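You operate a simulated robot arm through the tools that you are given. There is no shell and no other tool.

You run a simulated two-armed robot. Do the job below in one go: nothing can be reset, and whatever is moved stays where it is left.

TASK
Feed 30 caps into the small white bin at the cap feeder.
Fine: tray out, bin in its pocket, tray in, set the cap dial, push the pad once, tray out again; other bins stay empty.

It is judged by the outcome, as a careful person would: the job done as asked, and still so three seconds after it is handed in. It fails if anything else is knocked over, pushed out of place, dropped, spilled or broken. A push-on lid holds only when it is set on centred and level and pressed home; a screw cap is set on level and turned clockwise until tight.

THE ROBOT
Two 6-joint arms with two-finger parallel grippers on one trunk that stands fixed in place. Base frame: the origin is at the foot of the trunk, x ahead of it, y to its left, z up. Units: cm, degrees, N and s.
The left shoulder is at [28, 18.5, 105.5], the right one opposite. With the tool pointing down near the work surface each hand reaches from about 50 to 92 cm from the base axis, measured 20 degrees to its own side. Payload 1.57 kg a hand.
The tool frame of a hand sits at the grasp point between the pads (the TCP): z along the fingers, y along the line on which they close. The tips reach 3 cm beyond it. The gripper opens to 8 cm. The fingers are 1.7 cm wide and 1.2 cm thick; the gripper's body (4 by 8.2 cm) begins 8 cm behind the TCP.
Orientation is told as [roll, pitch, yaw] about the base's x, y, z axes, in that order, counted from this pose: with the fingers straight down and closing along the base's y, the tool's x points along the base's -x, its y along +y and its z along -z.

THE INTERFACE
- The arms move only by the tool play_rows. It takes "left_moves", "right_moves" or both (then of equal length, played together; a hand with none holds still); each is one flat list of numbers, 7 for each row, row after row: the shift along the base's x, y, z in cm, then the turn, a rotation vector about the base's x, y, z in degrees, then the closure in counts, from 0 (fully open) to 255 (shut). In form: [dx, dy, dz, rx, ry, rz, fingers, dx, dy, dz, rx, ry, rz, fingers, ...]. A call has 1 to 20 rows; each row shifts and turns the commanded pose from where the row before left it. Each row takes 0.2 s and may step no farther than 5 cm and 8.6 degrees from the row before; otherwise, or with a gripper value out of range, the whole call is refused. Where a pose cannot be reached the arm comes as near as it can. A force on the tool above 40 N (or 10 N above the force at the start of the call, whichever is more), or a blocked arm, ends the call early, and 0.2 s more pass. Each finger travels about 15.3 cm/s and halts on what it meets, pressing with about 43 N; the grip force reading is that of the motor and also rises with nothing between the fingers. The clock runs only during rows and for 0.2 s after the last one: add rows that do not move to give the fingers time. The reply holds the time, the measured pose of the TCP, the force on the tool along the base axes, the opening and the grip force, in the units named above and with some noise, with the torque about the TCP (base axes, N m) and any sound that the robot's microphone picked up, and new pictures: "show" is both (left out), scene, wrist or none (wrist: the cameras of the hands that moved).
- Cameras (640 x 400 px; columns grow to the right, rows downward): "scene" is now at [22.9, -2.34, 148.64]; the picture's right is [-0.33, -0.94, 0.00], its down [-0.77, 0.27, -0.57] and it looks along [0.54, -0.19, -0.82] (base axes); focal length 321 px, centre (320, 200). "left" rides on the left gripper at [7.2, 0.7, -12.2] in its tool frame; the picture's right is [-0.09, 1.00, 0.00], its down [-0.84, -0.08, -0.54] and it looks along [-0.54, -0.05, 0.84] (tool axes); focal length 238 px, centre (320, 200). "right" rides on the right gripper at [7.2, -0.7, -12.2] in its tool frame; the picture's right is [0.09, 1.00, 0.00], its down [-0.84, 0.08, -0.54] and it looks along [-0.54, 0.05, 0.84] (tool axes); focal length 238 px, centre (320, 200). There is no depth. A picture from a camera that has moved, and an enlarged one, comes with that camera's place and axes in the base frame and with its lens.
- slide_trunk(by): slides the trunk up (or, below 0, down) by that many cm; the arms and the scene camera ride with it, the base frame stays. It gives what a move gives, with no picture.
- turn_head(pan, tilt): turns the head with the scene camera to pan (to the left, within 86 degrees either way) and tilt (down, from -29 to 69), counted from straight ahead of the robot. It gives what a move gives, and a new picture of the scene camera.
- zoom(camera, box): a new picture of the part [left, top, right, bottom] of that camera's present view, enlarged. It takes no simulated time.
- sign_off(): hands the job in; it is judged then, once.

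Nothing tells you positions but the pictures and the camera data. Unless the task says otherwise, let go and move clear before handing in.

The tools are called after "Call:" as a command line: name --argument value ..., lists and objects as JSON in quotes. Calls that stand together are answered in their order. play_rows: Moves the arms, as the interface text tells. Its arguments: {"type":"object","properties":{"left_moves":{"type":"array"},"right_moves":{"type":"array"},"show":{"type":"string","enum":["both","scene","wrist","none"]}},"required":[]} The other tools are called the same way: slide_trunk (by) moves the trunk up or down; turn_head (pan, tilt) turns the head that bears the scene camera; zoom (camera, box) takes an enlarged picture of a part of a camera's view; sign_off () hands the job in.

At the start:

```text
clock: 0.0
left_position: [56.63, 12.1, 110.89]
left_orientation: [0.1, 0.0, 0.0]
left_wrist_force: [0.0, -0.8, -0.8]
left_torque: [0.03, -0.01, -0.03]
left_gripper_width: 8.01
left_finger_force: 0.0
right_position: [48.73, -34.39, 106.96]
right_orientation: [0.1, 0.0, 0.0]
right_wrist_force: [-0.8, 0.3, -0.7]
right_torque: [0.01, -0.02, 0.02]
right_gripper_width: 8.01
right_finger_force: 0.0
trunk travel left (down, up): [-75.0, 24.0]
head pan, tilt (commanded): [-19.5, 55.0]
```

scene: 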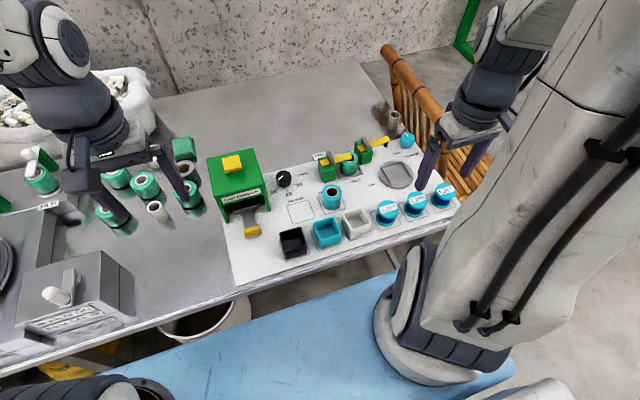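
right: 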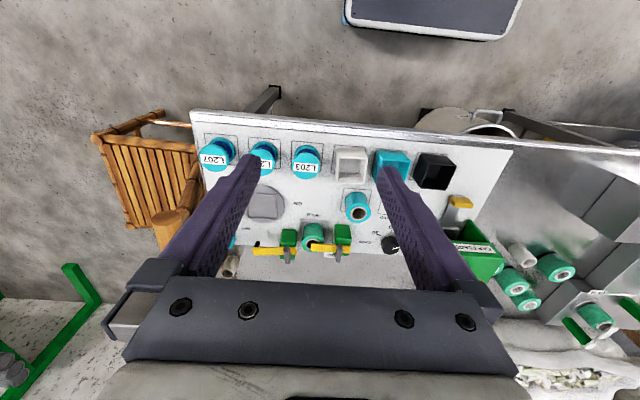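
left: 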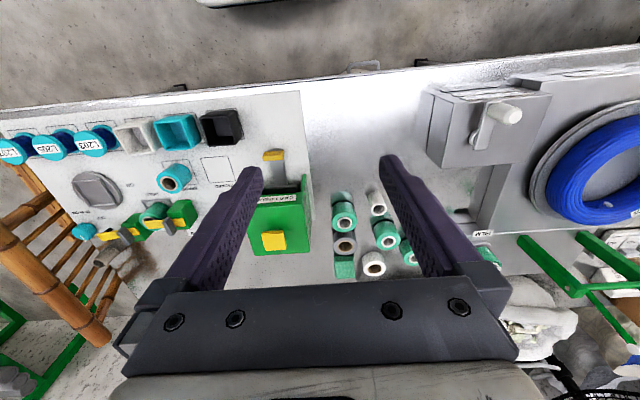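

I see a white board with a green cap feeder (yellow pad on top, yellow tray handle in front), a black dial beside it, and three small bins (black, cyan, white) along the front edge. I'll look closer before moving.

Call:
zoom --camera "scene" --box '[190, 130, 350, 230]'

Call:
zoom --camera "scene" --box '[220, 190, 380, 290]'

Call:
zoom --camera "left" --box '[180, 100, 340, 280]'

Call:
zoom --camera "scene" --box '[260, 150, 340, 200]'

```text
4.00 times, centred on (270, 180) of scene
camera zoom: at [22.9, -2.34, 148.64], right [-0.33, -0.94, 0.0], down [-0.77, 0.27, -0.57], along [0.54, -0.19, -0.82], focal length 1286 px, centre (520, 280)
```

zoom: 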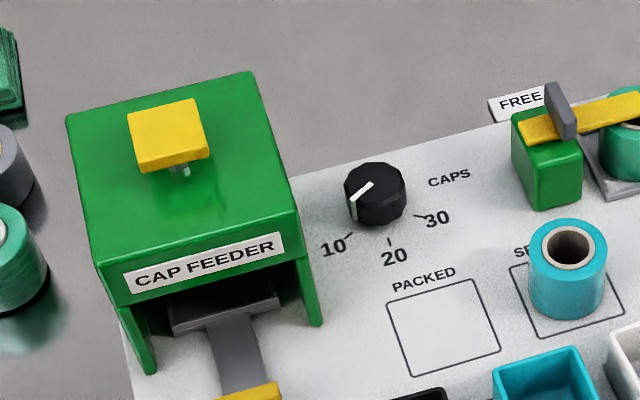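

```text
4.00 times, centred on (300, 240) of scene
camera zoom: at [22.9, -2.34, 148.64], right [-0.33, -0.94, 0.0], down [-0.77, 0.27, -0.57], along [0.54, -0.19, -0.82], focal length 1286 px, centre (400, 40)
```

zoom: 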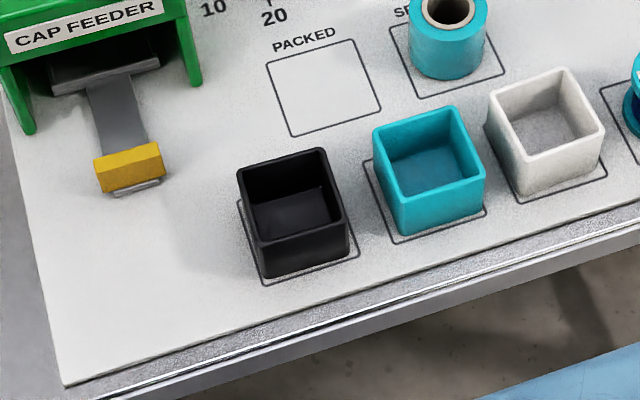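

```text
2.22 times, centred on (260, 190) of left
camera zoom: at [49.44, 12.71, 122.89], right [0.09, 1.0, 0.0], down [0.84, -0.08, 0.54], along [0.54, -0.05, -0.84], focal length 530 px, centre (453, 222)
```

zoom: 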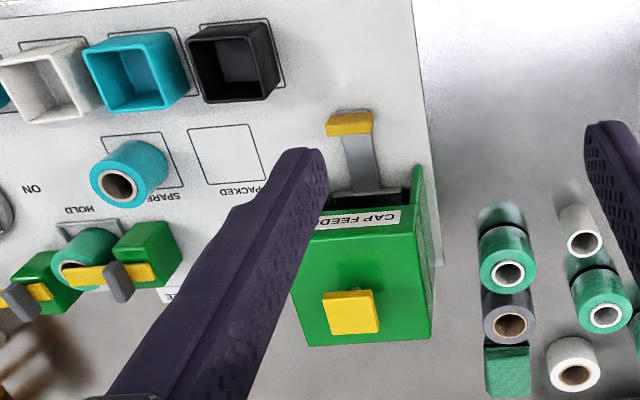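

```text
8.00 times, centred on (300, 175) of scene
camera zoom: at [22.9, -2.34, 148.64], right [-0.33, -0.94, 0.0], down [-0.77, 0.27, -0.57], along [0.54, -0.19, -0.82], focal length 2571 px, centre (480, 400)
```

zoom: 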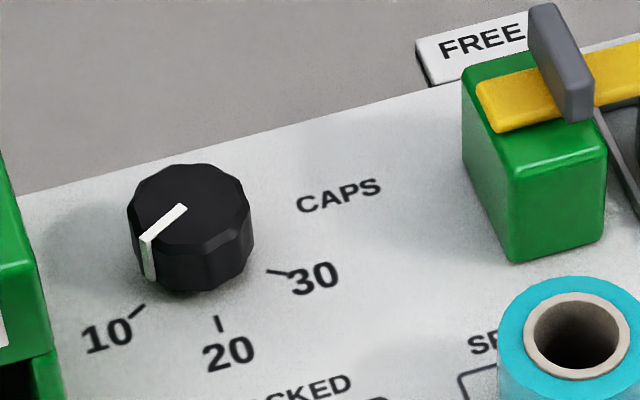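

The board top works out at about z 70.8. The feeder tray handle is near (69, 0.4), the pad near (81, 0.5, 87.5), and the white bin near (62, -26.6), turned about 5 degrees. I'll bring both hands lower for a closer look, left toward the tray handle and right toward the white bin.

Call:
play_rows --left_moves '[1.2, -2.2, -3.6, 0, 0, 0, 0, 1.2, -2.2, -3.6, 0, 0, 0, 0, 1.2, -2.2, -3.6, 0, 0, 0, 0, 1.2, -2.2, -3.6, 0, 0, 0, 0, 1.2, -2.2, -3.6, 0, 0, 0, 0]' --right_moves '[1.8, 1.56, -3, 0, 0, 0, 0, 1.8, 1.56, -3, 0, 0, 0, 0, 1.8, 1.56, -3, 0, 0, 0, 0, 1.8, 1.56, -3, 0, 0, 0, 0, 1.8, 1.56, -3, 0, 0, 0, 0]' --show "both"

```text
clock: 1.2
left_position: [62.48, 1.0, 92.32]
left_orientation: [0.0, 0.1, 0.1]
left_wrist_force: [-1.2, 0.3, 0.4]
left_torque: [-0.03, -0.04, -0.01]
left_gripper_width: 8.01
left_finger_force: 0.0
right_position: [57.82, -26.61, 91.74]
right_orientation: [0.0, -0.1, 0.0]
right_wrist_force: [-0.7, 0.8, 0.2]
right_torque: [-0.02, -0.01, -0.03]
right_gripper_width: 8.01
right_finger_force: 0.0
trunk travel left (down, up): [-75.0, 24.0]
head pan, tilt (commanded): [-19.5, 55.0]
camera scene: at [22.84, -2.33, 148.65], right [-0.33, -0.94, 0.0], down [-0.77, 0.27, -0.57], along [0.54, -0.19, -0.82], focal length 321 px, centre (320, 200)
camera right: at [50.47, -27.26, 103.95], right [-0.09, 1.0, 0.0], down [0.84, 0.08, 0.54], along [0.54, 0.05, -0.84], focal length 238 px, centre (320, 200)
camera left: at [55.33, 1.74, 104.58], right [0.09, 1.0, 0.0], down [0.84, -0.08, 0.54], along [0.54, -0.05, -0.84], focal length 238 px, centre (320, 200)
```

scene: 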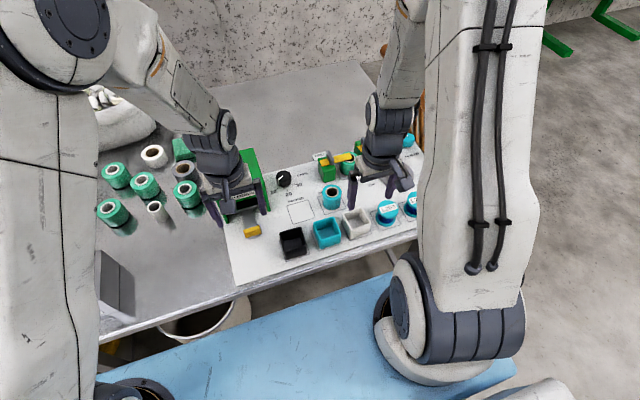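
right: 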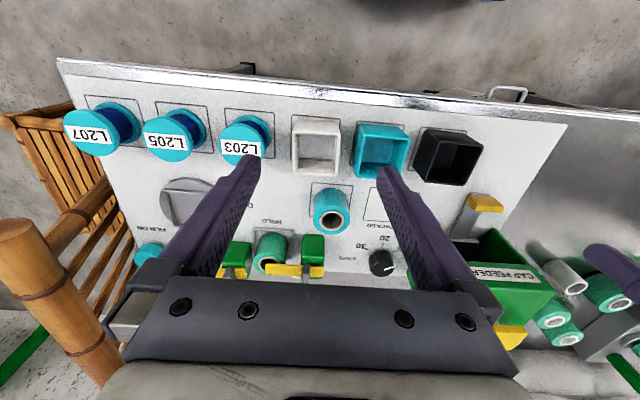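
left: 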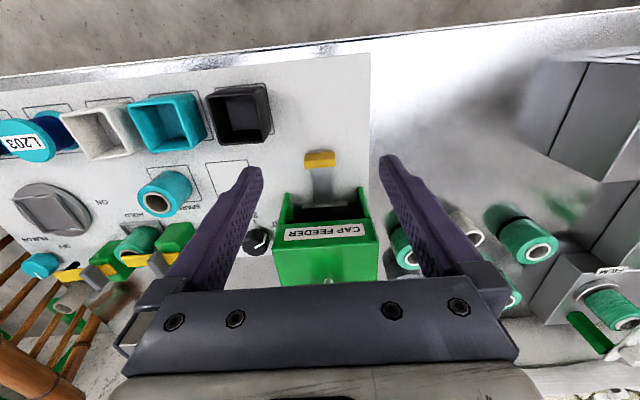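

Call:
zoom --camera "left" --box '[270, 130, 390, 220]'

Call:
zoom --camera "right" --box '[270, 90, 430, 210]'

Call:
zoom --camera "right" --box '[420, 180, 540, 260]'

Call:
zoom --camera "scene" --box '[220, 200, 300, 250]'

```text
4.44 times, centred on (330, 175) of left
camera zoom: at [55.33, 1.74, 104.58], right [0.09, 1.0, 0.0], down [0.84, -0.08, 0.54], along [0.54, -0.05, -0.84], focal length 1059 px, centre (276, 311)
```

zoom: 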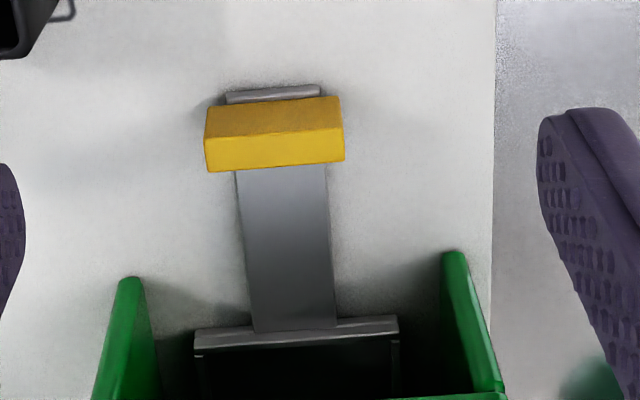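

```text
3.33 times, centred on (350, 150) of right
camera zoom: at [50.47, -27.26, 103.95], right [-0.09, 1.0, 0.0], down [0.84, 0.08, 0.54], along [0.54, 0.05, -0.84], focal length 794 px, centre (220, 367)
```

zoom: 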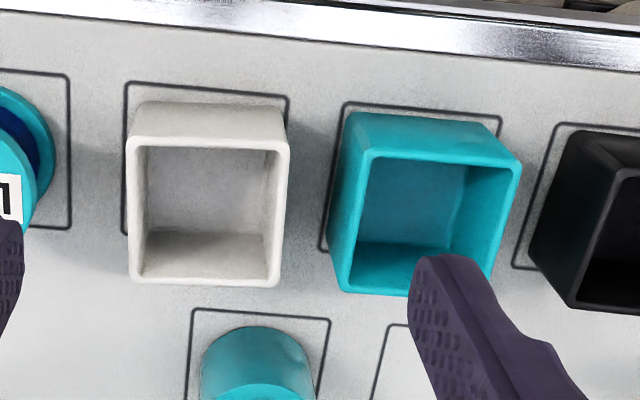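

```text
5.00 times, centred on (480, 220) of right
camera zoom: at [50.47, -27.26, 103.95], right [-0.09, 1.0, 0.0], down [0.84, 0.08, 0.54], along [0.54, 0.05, -0.84], focal length 1192 px, centre (-480, 100)
```

zoom: 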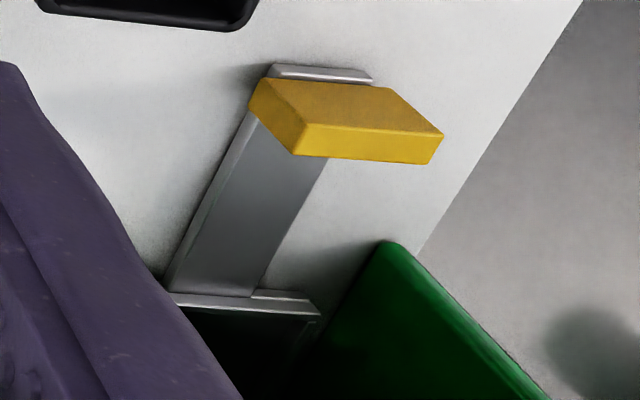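

```text
8.00 times, centred on (260, 225) of scene
camera zoom: at [22.84, -2.33, 148.65], right [-0.33, -0.94, 0.0], down [-0.77, 0.27, -0.57], along [0.54, -0.19, -0.82], focal length 2571 px, centre (800, 0)
```

zoom: 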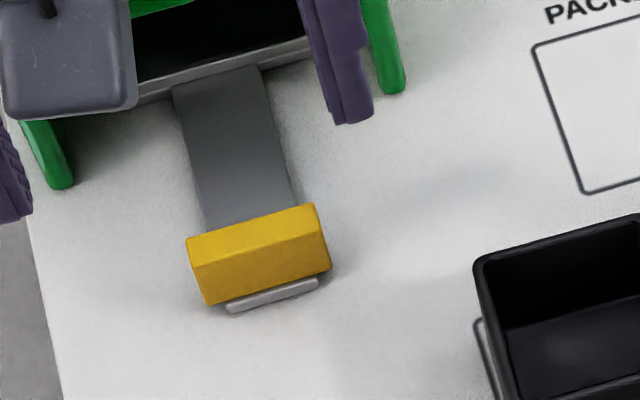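

The bar on the tray is a yellow handle: x 68.5–69.6, y −1.7 to 2.6, z about 72–74, and the feeder front is at x≈75.3. I'll bring the left hand over the bar and lower it partway, and set the right hand above the white bin, turned about 4.5° to match.

Call:
play_rows --left_moves '[3.3, -0.3, 0, 0, 0, 0, 0, 3.2, -0.25, 0, 0, 0, 0, 0, 0, 0, -4, 0, 0, 0, 0, 0, 0, -4, 0, 0, 0, 0, 0, 0, -3, 0, 0, 0, 0]' --right_moves '[2, 0, -3, 0, 0, 2.25, 25, 2, -0.1, -3, 0, 0, 2.25, 25, 0, 0, 0, 0, 0, 0, 25, 0, 0, 0, 0, 0, 0, 25, 0, 0, 0, 0, 0, 0, 25]' --show "both"

```text
clock: 2.4
left_position: [68.95, 0.5, 81.46]
left_orientation: [0.0, -0.1, 0.0]
left_wrist_force: [0.5, -0.1, -0.7]
left_torque: [-0.04, 0.02, -0.01]
left_gripper_width: 7.98
left_finger_force: 0.1
right_position: [61.99, -26.79, 86.2]
right_orientation: [0.0, 0.0, 4.4]
right_wrist_force: [0.4, 0.8, -0.8]
right_torque: [0.01, 0.02, 0.04]
right_gripper_width: 7.24
right_finger_force: 0.0
trunk travel left (down, up): [-75.0, 24.0]
head pan, tilt (commanded): [-19.5, 55.0]
camera scene: at [22.89, -2.34, 148.64], right [-0.33, -0.94, 0.0], down [-0.77, 0.27, -0.57], along [0.54, -0.19, -0.82], focal length 321 px, centre (320, 200)
camera right: at [54.78, -28.04, 98.27], right [-0.17, 0.99, 0.0], down [0.83, 0.14, 0.54], along [0.53, 0.09, -0.84], focal length 238 px, centre (320, 200)
camera left: at [61.8, 1.12, 93.49], right [0.09, 1.0, 0.0], down [0.84, -0.08, 0.54], along [0.54, -0.05, -0.84], focal length 238 px, centre (320, 200)
```

scene: 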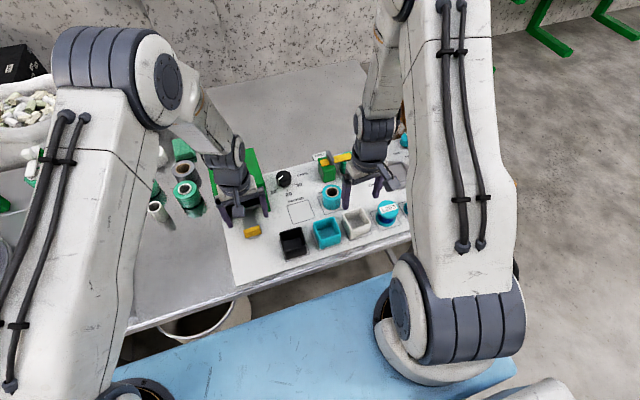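
right: 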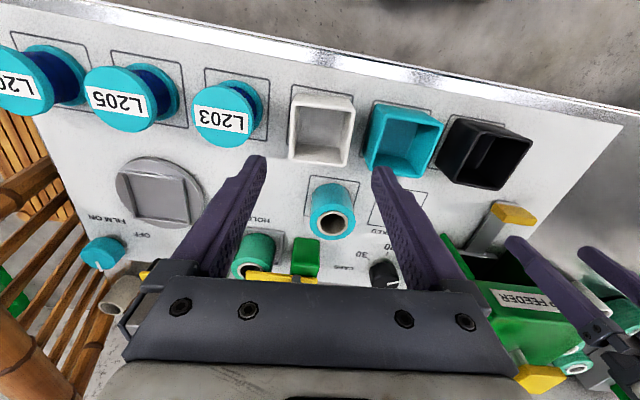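
left: 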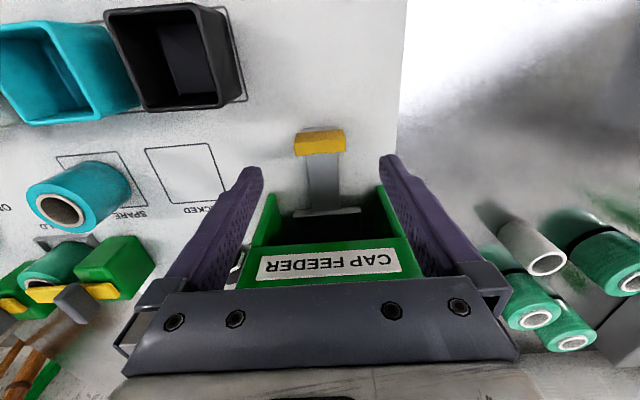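

Call:
zoom --camera "left" --box '[260, 110, 380, 220]'

Call:
zoom --camera "right" --box '[260, 80, 380, 180]'

Call:
zoom --camera "right" --box '[440, 180, 560, 280]'

```text
3.64 times, centred on (320, 165) of left
camera zoom: at [61.8, 1.12, 93.49], right [0.09, 1.0, 0.0], down [0.84, -0.08, 0.54], along [0.54, -0.05, -0.84], focal length 867 px, centre (320, 327)
```

zoom: 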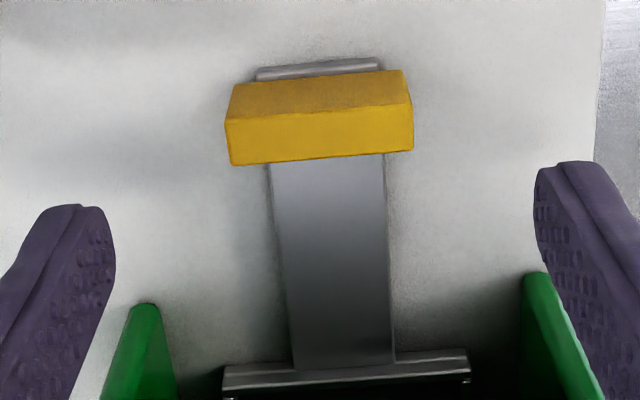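

```text
4.00 times, centred on (320, 130) of right
camera zoom: at [54.78, -28.04, 98.27], right [-0.17, 0.99, 0.0], down [0.83, 0.14, 0.54], along [0.53, 0.09, -0.84], focal length 953 px, centre (320, 480)
```

zoom: 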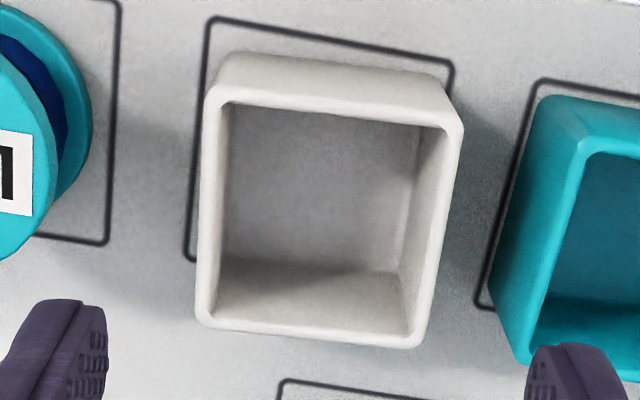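

```text
4.00 times, centred on (500, 230) of right
camera zoom: at [54.78, -28.04, 98.27], right [-0.17, 0.99, 0.0], down [0.83, 0.14, 0.54], along [0.53, 0.09, -0.84], focal length 953 px, centre (-400, 80)
```

zoom: 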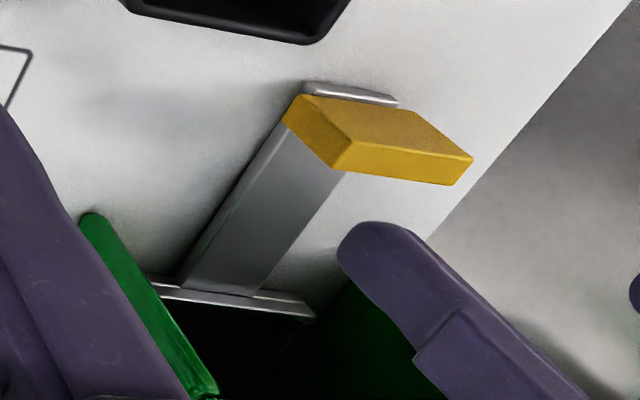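

The bar and bin are where I expected: bar centre (69.05, 0.49), bin centre (61.8, −26.75). The left hand now goes down over the bar's ends and grips it.

Call:
play_rows --left_moves '[0.1, 0, -3.4, 0, 0, 0, 0, 0, 0, -3.4, 0, 0, 0, 0, 0, 0, 0, 0, 0, 0, 0, 0, 0, 0, 0, 0, 0, 120, 0, 0, 0, 0, 0, 0, 200, 0, 0, 0, 0, 0, 0, 200]' --show "wrist"

```text
clock: 3.8
left_position: [68.89, 0.59, 75.02]
left_orientation: [0.1, 0.0, 0.1]
left_wrist_force: [0.7, -4.5, -6.6]
left_torque: [-0.16, -0.66, -0.01]
left_gripper_width: 4.39
left_finger_force: 45.3
right_position: [61.94, -26.76, 86.13]
right_orientation: [0.0, 0.1, 4.5]
right_wrist_force: [0.8, -0.2, -0.4]
right_torque: [0.0, 0.0, 0.01]
right_gripper_width: 7.22
right_finger_force: 0.1
trunk travel left (down, up): [-75.0, 24.0]
head pan, tilt (commanded): [-19.5, 55.0]
camera left: at [61.76, 1.11, 87.03], right [0.09, 1.0, 0.0], down [0.84, -0.08, 0.54], along [0.54, -0.05, -0.84], focal length 238 px, centre (320, 200)
```

left: 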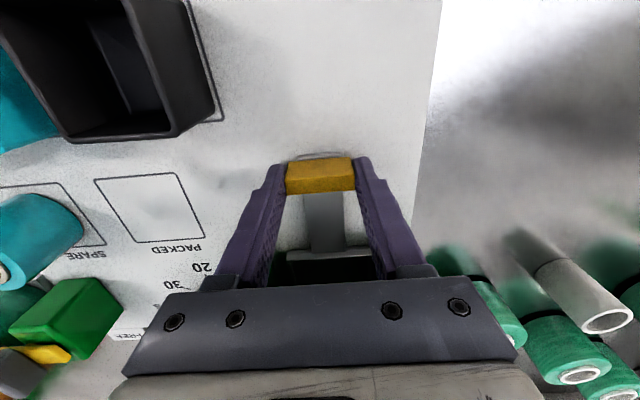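

The bar is gripped at 4.4 cm opening. I'll ease the slight downward load and pull the tray straight toward the robot a few centimetres.

Call:
play_rows --left_moves '[0, 0, 0.3, 0, 0, 0, 200, -0.5, 0, 0, 0, 0, 0, 200, -1, 0, 0, 0, 0, 0, 200, -1, 0, 0, 0, 0, 0, 200, -1, 0, 0, 0, 0, 0, 200, -1, 0, 0, 0, 0, 0, 200]' --show "both"

```text
clock: 5.2
left_position: [64.65, 0.44, 75.13]
left_orientation: [0.0, 0.1, 0.0]
left_wrist_force: [0.3, -13.9, -25.5]
left_torque: [-0.12, -0.22, -0.2]
left_gripper_width: 4.35
left_finger_force: 44.7
right_position: [62.03, -26.94, 86.24]
right_orientation: [0.0, 0.0, 4.5]
right_wrist_force: [0.3, 0.9, 0.3]
right_torque: [0.0, 0.0, -0.01]
right_gripper_width: 7.21
right_finger_force: 0.1
trunk travel left (down, up): [-75.0, 24.0]
head pan, tilt (commanded): [-19.5, 55.0]
camera scene: at [23.0, -2.41, 148.62], right [-0.33, -0.94, 0.0], down [-0.77, 0.27, -0.57], along [0.54, -0.19, -0.82], focal length 321 px, centre (320, 200)
camera left: at [57.59, 1.1, 87.3], right [0.09, 1.0, 0.0], down [0.84, -0.08, 0.54], along [0.54, -0.05, -0.84], focal length 238 px, centre (320, 200)
```

scene: 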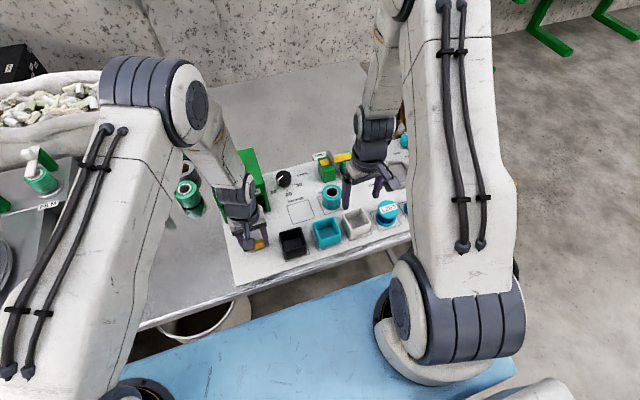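
left: 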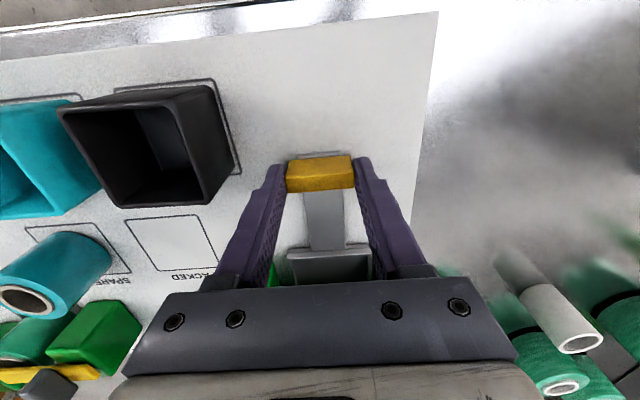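

The tray is following (about 4.3 cm out), with the hand loaded downward and sideways. I'll ease both and continue pulling until it meets its stop.

Call:
play_rows --left_moves '[0, -0.1, -0.2, 0, 0, 0, 200, 0, -0.1, -0.2, 0, 0, 0, 200, -1, 0, 0, 0, 0, 0, 200, -1, 0, 0, 0, 0, 0, 200, -1, 0, 0, 0, 0, 0, 200]' --show "wrist"

```text
clock: 6.0
left_position: [63.82, 0.46, 75.15]
left_orientation: [0.1, 0.2, 0.2]
left_wrist_force: [0.9, 21.8, 21.8]
left_torque: [0.61, -0.16, -0.02]
left_gripper_width: 4.39
left_finger_force: 45.1
right_position: [61.78, -26.9, 86.18]
right_orientation: [0.0, 0.0, 4.4]
right_wrist_force: [0.2, -0.2, 0.6]
right_torque: [-0.02, 0.0, 0.01]
right_gripper_width: 7.21
right_finger_force: 0.0
trunk travel left (down, up): [-75.0, 24.0]
head pan, tilt (commanded): [-19.5, 55.0]
stopped in row 4 (left hand): the force on the tool passed its limit at 40 N (the readings are from after the stop); the commanded pose is now the measured one
camera left: at [56.66, 1.05, 87.26], right [0.09, 1.0, 0.0], down [0.84, -0.08, 0.54], along [0.54, -0.05, -0.84], focal length 238 px, centre (320, 200)
```

left: 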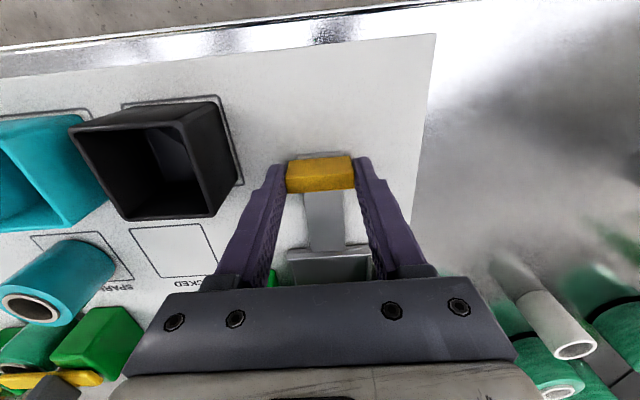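

The force stop came from my overcorrecting sideways and downward. I'll hold still for a moment to see the forces settle.

Call:
play_rows --left_moves '[0, 0, 0, 0, 0, 0, 200, 0, 0, 0, 0, 0, 0, 200]' --show "none"

```text
clock: 6.7
left_position: [63.8, 0.63, 74.99]
left_orientation: [0.0, 0.2, 0.2]
left_wrist_force: [1.3, 14.3, 14.2]
left_torque: [0.56, -0.79, 0.0]
left_gripper_width: 4.37
left_finger_force: 45.1
right_position: [61.9, -26.92, 86.18]
right_orientation: [0.0, 0.0, 4.4]
right_wrist_force: [1.0, 0.3, 1.0]
right_torque: [0.0, 0.0, 0.04]
right_gripper_width: 7.23
right_finger_force: 0.1
trunk travel left (down, up): [-75.0, 24.0]
head pan, tilt (commanded): [-19.5, 55.0]
stopped in row 2 (left hand): the force on the tool passed its limit at 42 N (the readings are from after the stop); the commanded pose is now the measured one
```

The rigid grip fights the tray's guide, so I'll let go, lift clear, and look. Then I'll finish the pull by hooking closed fingers behind the bar instead.

Call:
play_rows --left_moves '[0, 0, 0, 0, 0, 0, 60, 0, 0, 0, 0, 0, 0, 60, 0, 0, 3, 0, 0, 0, 60, 0, 0, 4, 0, 0, 0, 60, -2, 0, 4, 0, 0, 0, 60]' --show "both"

```text
clock: 7.9
left_position: [61.62, 0.81, 86.06]
left_orientation: [0.2, 0.3, 0.1]
left_wrist_force: [0.3, -0.4, 0.4]
left_torque: [0.01, 0.05, 0.01]
left_gripper_width: 6.13
left_finger_force: 0.1
right_position: [61.9, -26.94, 86.12]
right_orientation: [0.0, 0.0, 4.3]
right_wrist_force: [0.5, 0.0, -1.0]
right_torque: [0.01, 0.04, -0.02]
right_gripper_width: 7.23
right_finger_force: 0.1
trunk travel left (down, up): [-75.0, 24.0]
head pan, tilt (commanded): [-19.5, 55.0]
camera scene: at [22.94, -2.34, 148.63], right [-0.33, -0.94, 0.0], down [-0.77, 0.27, -0.57], along [0.54, -0.19, -0.82], focal length 321 px, centre (320, 200)
camera left: at [54.43, 1.39, 98.19], right [0.09, 1.0, 0.0], down [0.84, -0.08, 0.54], along [0.54, -0.05, -0.84], focal length 238 px, centre (320, 200)
```

scene: 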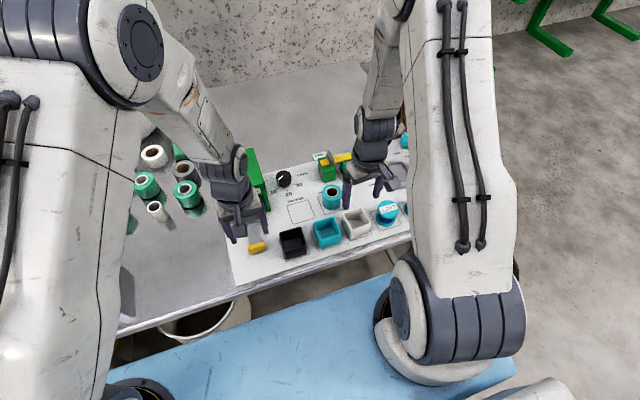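
left: 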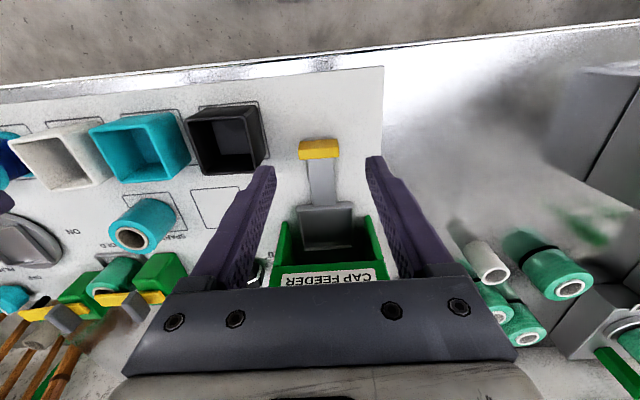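

Call:
zoom --camera "left" --box '[260, 120, 390, 260]'

Call:
zoom --camera "right" --box '[420, 150, 580, 280]'

```text
2.86 times, centred on (325, 190) of left
camera zoom: at [54.43, 1.39, 98.19], right [0.09, 1.0, 0.0], down [0.84, -0.08, 0.54], along [0.54, -0.05, -0.84], focal length 681 px, centre (306, 229)
```

zoom: 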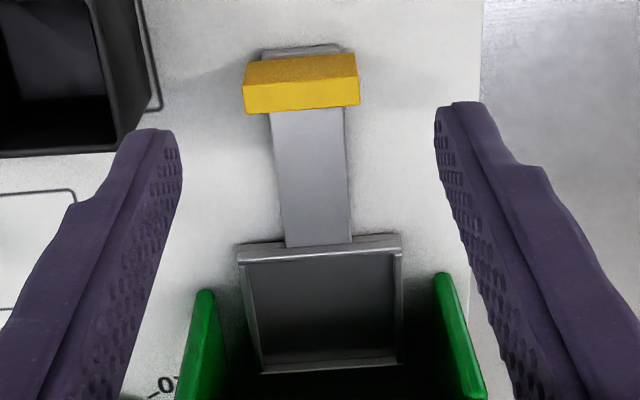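

```text
3.08 times, centred on (500, 215) of right
camera zoom: at [54.76, -28.11, 98.25], right [-0.17, 0.99, 0.0], down [0.83, 0.14, 0.54], along [0.53, 0.09, -0.84], focal length 733 px, centre (-234, 154)
```

zoom: 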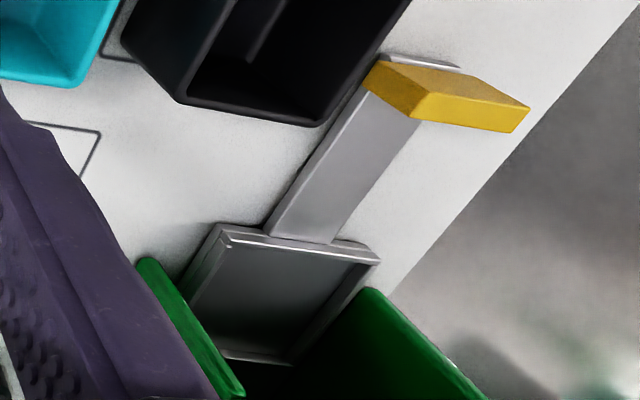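

The tray is half out: bar now at x 63.6–64.6, and the walled pocket spans roughly x 72–79.6, still partly inside the feeder. I'll close the left fingers and lower them behind the bar, above the tongue, to hook it.

Call:
play_rows --left_moves '[2.25, -0.2, 0, 0, 0, 0, 255, 2.25, -0.2, 0, 0, 0, 0, 255, 0, 0, -3.5, 0, 0, 0, 255, 0, 0, -3.5, 0, 0, 0, 255, 0, 0, -3.4, 0, 0, 0, 255, 0, 0, 0, 0, 0, 0, 255]' --show "both"

```text
clock: 9.3
left_position: [66.2, -0.25, 75.48]
left_orientation: [0.0, 0.2, 0.1]
left_wrist_force: [-0.1, -0.3, -0.6]
left_torque: [-0.01, 0.03, 0.02]
left_gripper_width: 0.0
left_finger_force: 21.7
right_position: [61.95, -26.94, 86.2]
right_orientation: [0.0, -0.1, 4.4]
right_wrist_force: [0.2, 0.3, 1.3]
right_torque: [0.03, -0.01, 0.0]
right_gripper_width: 7.2
right_finger_force: 0.1
trunk travel left (down, up): [-75.0, 24.0]
head pan, tilt (commanded): [-19.5, 55.0]
camera scene: at [22.92, -2.35, 148.64], right [-0.33, -0.94, 0.0], down [-0.77, 0.27, -0.57], along [0.54, -0.19, -0.82], focal length 321 px, centre (320, 200)
camera left: at [59.09, 0.36, 87.7], right [0.09, 1.0, 0.0], down [0.84, -0.08, 0.54], along [0.54, -0.05, -0.84], focal length 238 px, centre (320, 200)
```

scene: 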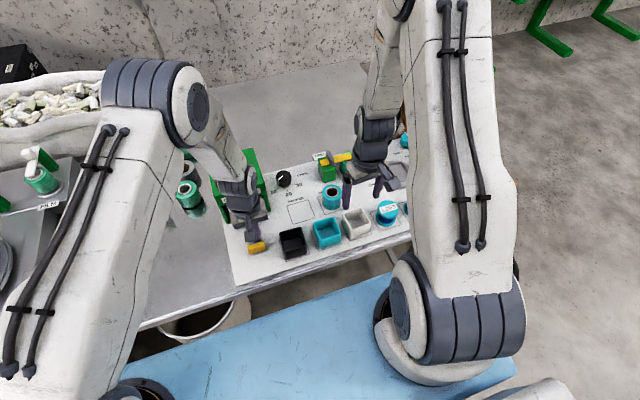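
left: 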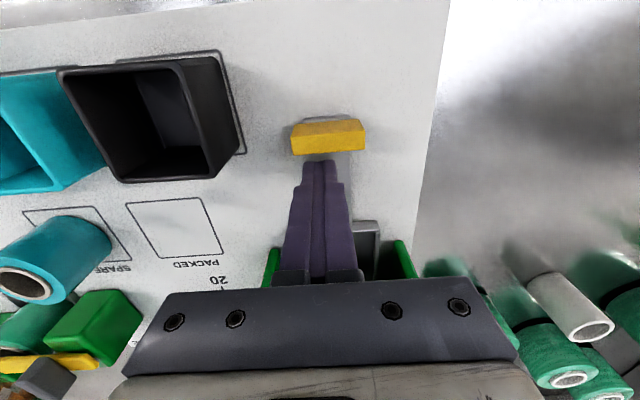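

Closed fingers are behind the bar at the right depth. I'll centre them on the bar and pull toward the robot in small steps, watching for the stop.

Call:
play_rows --left_moves '[0, 0.6, 0, 0, 0, 0, 255, -0.8, 0, 0, 0, 0, 0, 255, -0.8, 0, 0, 0, 0, 0, 255, -0.8, 0, 0, 0, 0, 0, 255, -0.8, 0, 0, 0, 0, 0, 255, -0.8, 0, 0, 0, 0, 0, 255]' --show "wrist"

```text
clock: 10.7
left_position: [62.41, 0.48, 75.65]
left_orientation: [0.1, 0.1, 0.1]
left_wrist_force: [0.1, -1.4, 0.4]
left_torque: [-0.02, -0.01, 0.0]
left_gripper_width: 0.0
left_finger_force: 21.1
right_position: [61.88, -26.85, 86.21]
right_orientation: [0.0, 0.0, 4.3]
right_wrist_force: [-0.4, 0.2, 0.3]
right_torque: [0.03, 0.01, 0.0]
right_gripper_width: 7.22
right_finger_force: 0.1
trunk travel left (down, up): [-75.0, 24.0]
head pan, tilt (commanded): [-19.5, 55.0]
camera left: at [55.22, 1.08, 87.86], right [0.09, 1.0, 0.0], down [0.84, -0.08, 0.54], along [0.54, -0.05, -0.84], focal length 238 px, centre (320, 200)
```

left: 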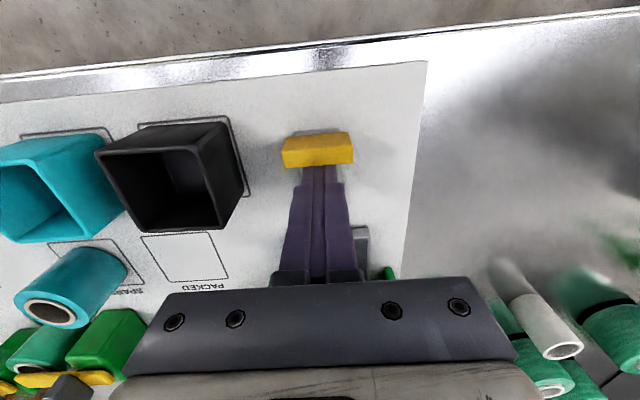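

Call:
play_rows --left_moves '[-0.6, 0, 0, 0, 0, 0, 255, -0.6, 0, 0, 0, 0, 0, 255, -0.5, 0, 0, 0, 0, 0, 255, -0.4, 0, 0, 0, 0, 0, 255, -0.4, 0, 0, 0, 0, 0, 255]' --show "wrist"

```text
clock: 11.9
left_position: [59.79, 0.64, 75.71]
left_orientation: [0.1, 0.2, 0.1]
left_wrist_force: [0.9, 0.1, 0.3]
left_torque: [-0.01, -0.05, -0.01]
left_gripper_width: 0.0
left_finger_force: 21.4
right_position: [61.96, -26.94, 86.14]
right_orientation: [0.0, 0.0, 4.4]
right_wrist_force: [-0.1, -0.7, 0.1]
right_torque: [-0.03, 0.01, 0.0]
right_gripper_width: 7.21
right_finger_force: 0.2
trunk travel left (down, up): [-75.0, 24.0]
head pan, tilt (commanded): [-19.5, 55.0]
camera left: at [52.6, 1.16, 87.79], right [0.09, 1.0, 0.0], down [0.84, -0.08, 0.54], along [0.54, -0.05, -0.84], focal length 238 px, centre (320, 200)
```

left: 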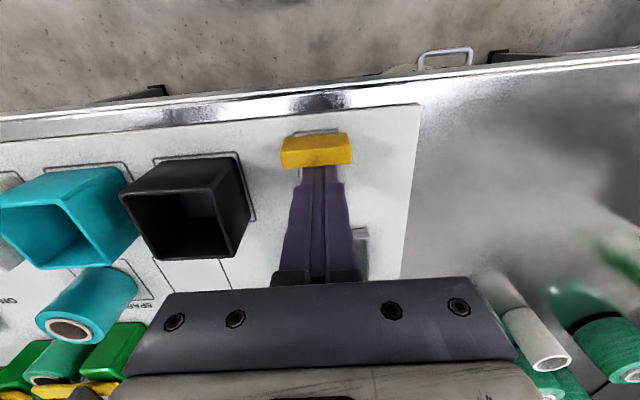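

Call:
play_rows --left_moves '[-0.3, 0, 0, 0, 0, 0, 255, -0.3, 0, 0, 0, 0, 0, 255, -0.3, 0, 0, 0, 0, 0, 255, -0.3, 0, 0, 0, 0, 0, 255]' --show "wrist"

Call:
zoom --camera "right" --box '[420, 100, 620, 280]'

```text
clock: 12.9
left_position: [58.54, 0.66, 75.58]
left_orientation: [0.2, 0.3, 0.2]
left_wrist_force: [0.5, 0.2, 0.5]
left_torque: [0.01, -0.02, 0.02]
left_gripper_width: 0.0
left_finger_force: 21.8
right_position: [61.87, -26.96, 86.13]
right_orientation: [0.0, 0.0, 4.4]
right_wrist_force: [-0.3, -0.6, -0.2]
right_torque: [-0.01, 0.0, 0.02]
right_gripper_width: 7.21
right_finger_force: 0.1
trunk travel left (down, up): [-75.0, 24.0]
head pan, tilt (commanded): [-19.5, 55.0]
camera left: at [51.51, 1.22, 87.75], right [0.09, 1.0, 0.0], down [0.84, -0.08, 0.54], along [0.54, -0.05, -0.84], focal length 238 px, centre (320, 200)
```

left: 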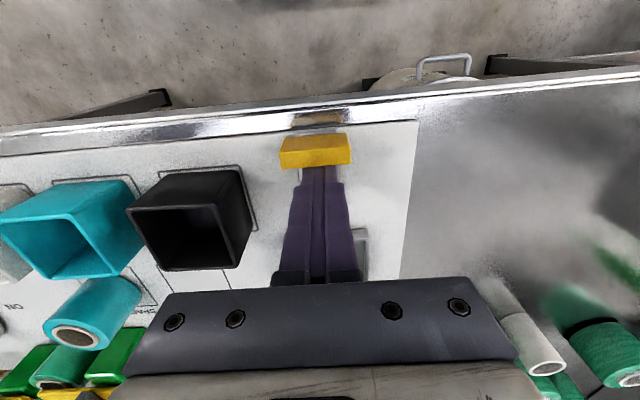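

```text
2.22 times, centred on (520, 190) of right
camera zoom: at [54.74, -28.11, 98.27], right [-0.17, 0.99, 0.0], down [0.83, 0.14, 0.54], along [0.53, 0.09, -0.84], focal length 530 px, centre (-124, 222)
```

zoom: 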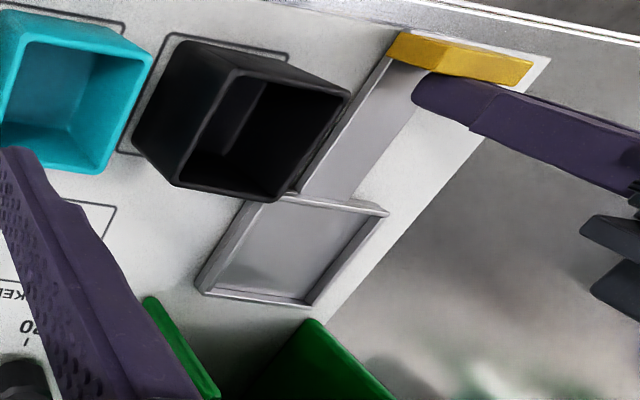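

The pocket is now fully clear of the feeder front. I'll keep easing it out in small steps to find the end stop.

Call:
play_rows --left_moves '[-0.3, 0, 0, 0, 0, 0, 255, -0.3, 0, 0, 0, 0, 0, 255, -0.2, 0, 0, 0, 0, 0, 255]' --show "wrist"

Call:
zoom --camera "right" --box '[420, 100, 620, 280]'

```text
clock: 13.7
left_position: [57.72, 0.72, 75.68]
left_orientation: [0.2, 0.2, 0.2]
left_wrist_force: [1.1, 0.1, 0.3]
left_torque: [0.03, -0.03, -0.03]
left_gripper_width: 0.0
left_finger_force: 21.4
right_position: [61.92, -26.94, 86.04]
right_orientation: [-0.1, 0.0, 4.4]
right_wrist_force: [0.1, 2.0, 0.1]
right_torque: [-0.04, -0.02, -0.02]
right_gripper_width: 7.23
right_finger_force: 0.0
trunk travel left (down, up): [-75.0, 24.0]
head pan, tilt (commanded): [-19.5, 55.0]
camera left: at [50.66, 1.19, 87.75], right [0.09, 1.0, 0.0], down [0.84, -0.08, 0.54], along [0.54, -0.05, -0.84], focal length 238 px, centre (320, 200)
```

left: 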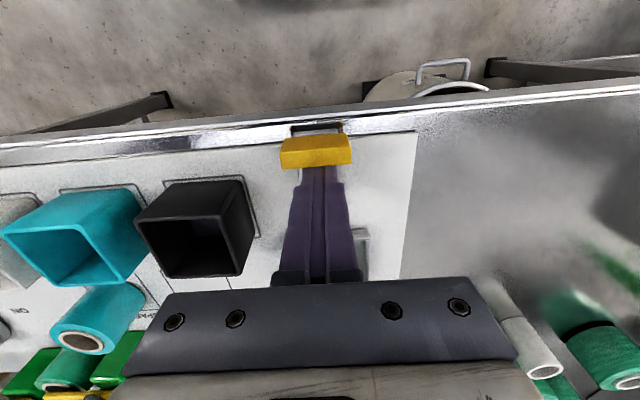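

```text
2.22 times, centred on (520, 190) of right
camera zoom: at [54.74, -28.12, 98.27], right [-0.17, 0.99, 0.0], down [0.83, 0.14, 0.54], along [0.53, 0.09, -0.84], focal length 530 px, centre (-124, 222)
```

zoom: 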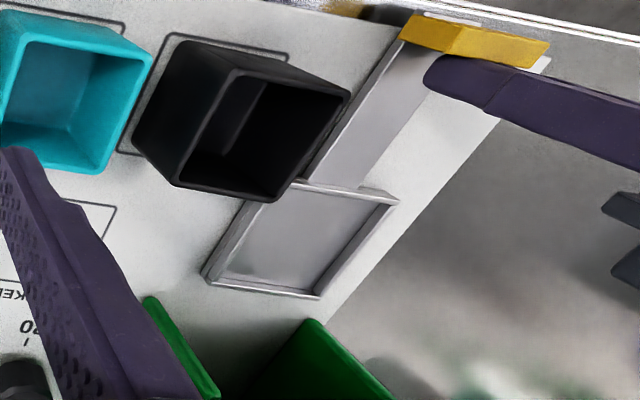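

Call:
play_rows --left_moves '[-0.25, 0, 0, 0, 0, 0, 255, -0.25, 0, 0, 0, 0, 0, 255, -0.25, 0, 0, 0, 0, 0, 255, -0.25, 0, 0, 0, 0, 0, 255]' --show "wrist"

Call:
zoom --camera "right" --box '[420, 100, 620, 280]'

```text
clock: 14.7
left_position: [57.28, 0.51, 75.56]
left_orientation: [-0.3, -0.4, 0.2]
left_wrist_force: [33.1, 8.7, -5.9]
left_torque: [0.08, -0.53, -0.13]
left_gripper_width: 0.0
left_finger_force: 21.1
right_position: [61.96, -26.88, 86.05]
right_orientation: [0.0, 0.1, 4.4]
right_wrist_force: [-0.1, 0.2, -0.7]
right_torque: [-0.02, -0.01, -0.01]
right_gripper_width: 7.21
right_finger_force: 0.0
trunk travel left (down, up): [-75.0, 24.0]
head pan, tilt (commanded): [-19.5, 55.0]
camera left: at [50.12, 1.14, 87.62], right [0.09, 1.0, 0.0], down [0.83, -0.07, 0.55], along [0.55, -0.05, -0.84], focal length 238 px, centre (320, 200)
```

left: 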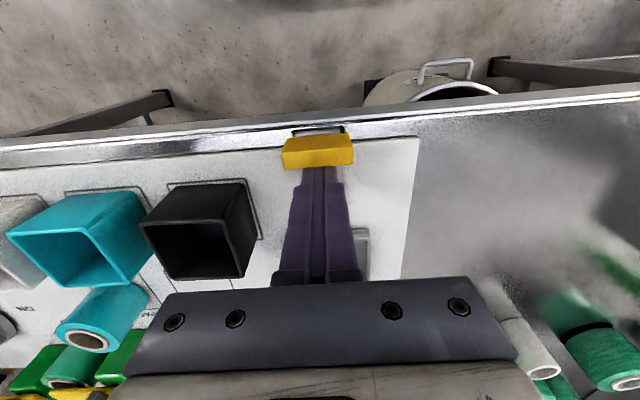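

```text
2.22 times, centred on (520, 190) of right
camera zoom: at [54.86, -28.07, 98.2], right [-0.17, 0.99, 0.0], down [0.83, 0.14, 0.54], along [0.53, 0.09, -0.84], focal length 530 px, centre (-124, 222)
```

zoom: 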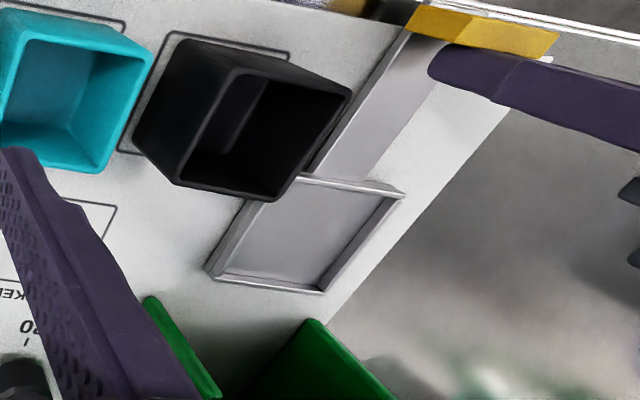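

The tray hit its stop (Fx 33 N), fully out. I'll back the left hand off, lift it and retreat to the left, then measure the pocket.

Call:
play_rows --left_moves '[0.8, 0, 0, 0, 0, 0, 255, 0.6, 0, 1, 0, 0, 0, 255, 0, 0, 4, 0, 0, 0, 255, 0, 0, 4, 0, 0, 0, 255, 0, 0, 4, 0, 0, 0, 255, 0, 4.5, 1, 0, 0, 0, 255, 0, 4.5, 1, 0, 0, 0, 255, 0, 4.5, 0, 0, 0, 0, 255, 0, 4.5, 0, 0, 0, 0, 255]' --show "both"

Call:
zoom --camera "right" --box '[430, 100, 610, 260]'

Call:
zoom --camera "scene" --box '[220, 180, 340, 280]'

```text
clock: 16.7
left_position: [57.98, 18.8, 90.52]
left_orientation: [0.1, 0.2, 0.0]
left_wrist_force: [1.0, 0.1, -0.7]
left_torque: [0.02, 0.01, 0.01]
left_gripper_width: 0.01
left_finger_force: 21.3
right_position: [61.81, -26.82, 86.11]
right_orientation: [0.1, -0.1, 4.3]
right_wrist_force: [0.5, 0.1, -0.7]
right_torque: [-0.01, 0.01, 0.0]
right_gripper_width: 7.25
right_finger_force: 0.0
trunk travel left (down, up): [-75.0, 24.0]
head pan, tilt (commanded): [-19.5, 55.0]
camera scene: at [22.9, -2.37, 148.64], right [-0.33, -0.94, 0.0], down [-0.77, 0.27, -0.57], along [0.54, -0.19, -0.82], focal length 321 px, centre (320, 200)
camera left: at [50.84, 19.41, 102.66], right [0.09, 1.0, 0.0], down [0.84, -0.08, 0.54], along [0.54, -0.05, -0.84], focal length 238 px, centre (320, 200)
```

scene: 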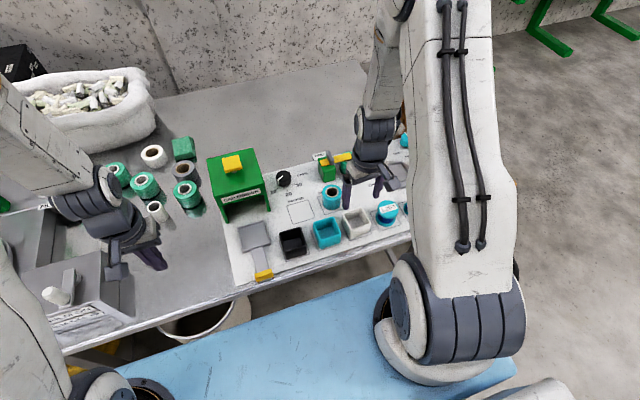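
left: 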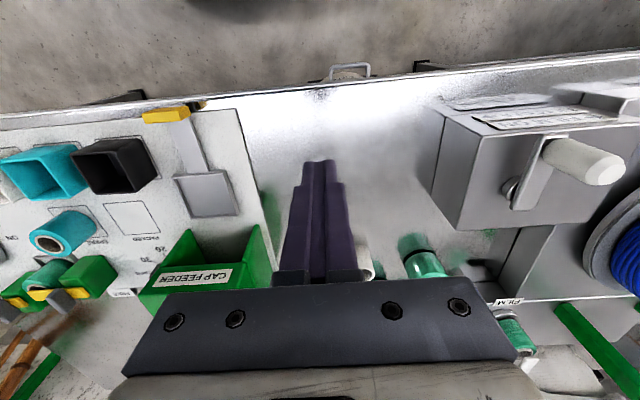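

```text
2.50 times, centred on (520, 180) of right
camera zoom: at [54.73, -28.13, 98.26], right [-0.17, 0.99, 0.0], down [0.83, 0.14, 0.54], along [0.53, 0.09, -0.84], focal length 596 px, centre (-180, 250)
```

zoom: 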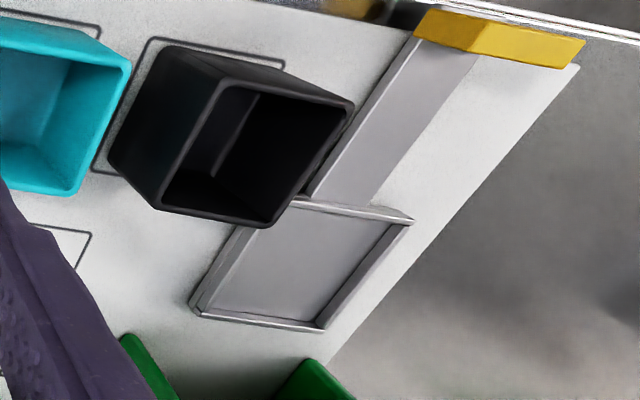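

```text
4.00 times, centred on (280, 230) of scene
camera zoom: at [22.9, -2.37, 148.64], right [-0.33, -0.94, 0.0], down [-0.77, 0.27, -0.57], along [0.54, -0.19, -0.82], focal length 1286 px, centre (480, 80)
```

zoom: 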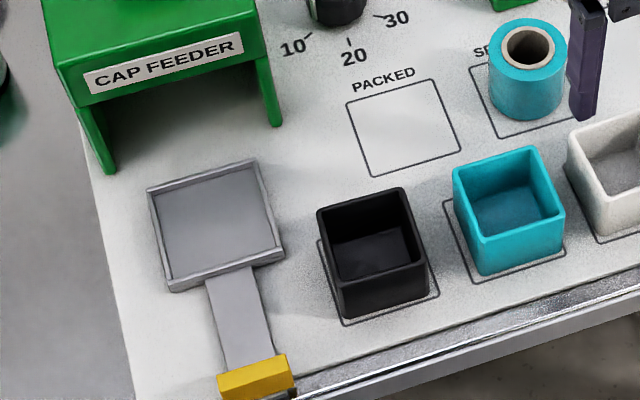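

Call:
zoom --camera "scene" --box '[230, 210, 310, 270]'

Call:
zoom --camera "left" --box '[130, 90, 270, 230]'

```text
6.67 times, centred on (270, 240) of scene
camera zoom: at [22.9, -2.37, 148.64], right [-0.33, -0.94, 0.0], down [-0.77, 0.27, -0.57], along [0.54, -0.19, -0.82], focal length 2143 px, centre (653, -67)
```

zoom: 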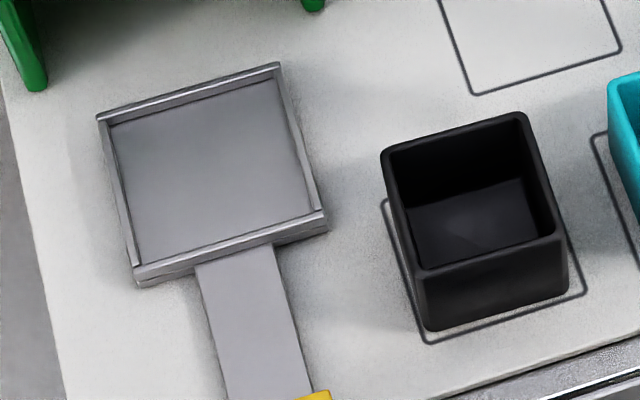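

```text
2.86 times, centred on (200, 160) of left
camera zoom: at [50.84, 19.41, 102.66], right [0.09, 1.0, 0.0], down [0.84, -0.08, 0.54], along [0.54, -0.05, -0.84], focal length 681 px, centre (663, 314)
```

zoom: 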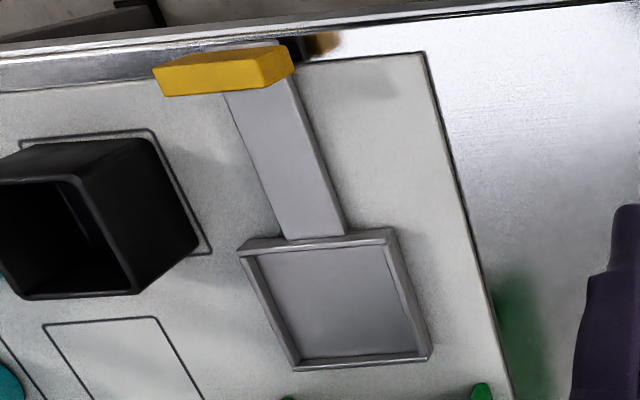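

The tray pocket is empty and fully out: outer x 64.9–72.3, y −3.3–4.3, wall tops z 72.2, centre (68.6, 0.48). Now the right hand goes down over the white bin and grips its upper part.

Call:
play_rows --right_moves '[-0.1, 0.1, -3.4, 0, 0, 0, 25, 0, 0, -3.4, 0, 0, 0, 25, 0, 0, -3.2, 0, 0, 0, 25, 0, 0, 0, 0, 0, 0, 25]' --show "both"

```text
clock: 17.7
left_position: [58.03, 18.8, 90.49]
left_orientation: [0.1, 0.2, 0.2]
left_wrist_force: [0.7, -0.1, 0.2]
left_torque: [0.0, -0.02, 0.01]
left_gripper_width: 0.0
left_finger_force: 20.9
right_position: [61.9, -26.73, 76.13]
right_orientation: [-0.1, 0.2, 4.5]
right_wrist_force: [-0.1, 0.2, 0.0]
right_torque: [0.02, 0.01, 0.0]
right_gripper_width: 7.21
right_finger_force: 0.1
trunk travel left (down, up): [-75.0, 24.0]
head pan, tilt (commanded): [-19.5, 55.0]
camera scene: at [22.92, -2.34, 148.64], right [-0.33, -0.94, 0.0], down [-0.77, 0.27, -0.57], along [0.54, -0.19, -0.82], focal length 321 px, centre (320, 200)
camera right: at [54.76, -28.04, 88.16], right [-0.17, 0.99, 0.0], down [0.83, 0.14, 0.54], along [0.53, 0.09, -0.84], focal length 238 px, centre (320, 200)
```

scene: 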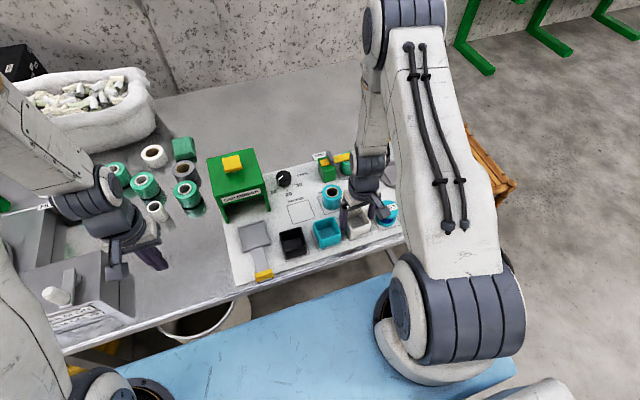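
right: 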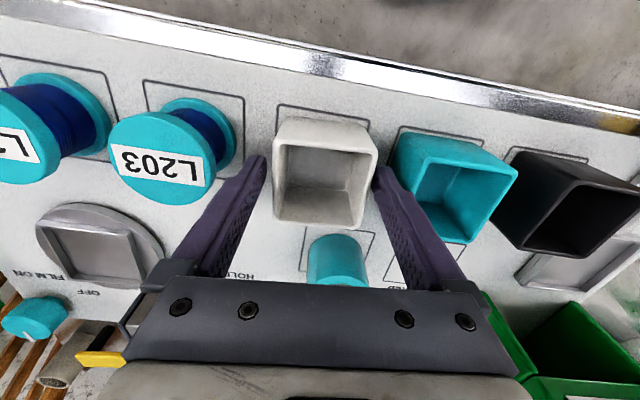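

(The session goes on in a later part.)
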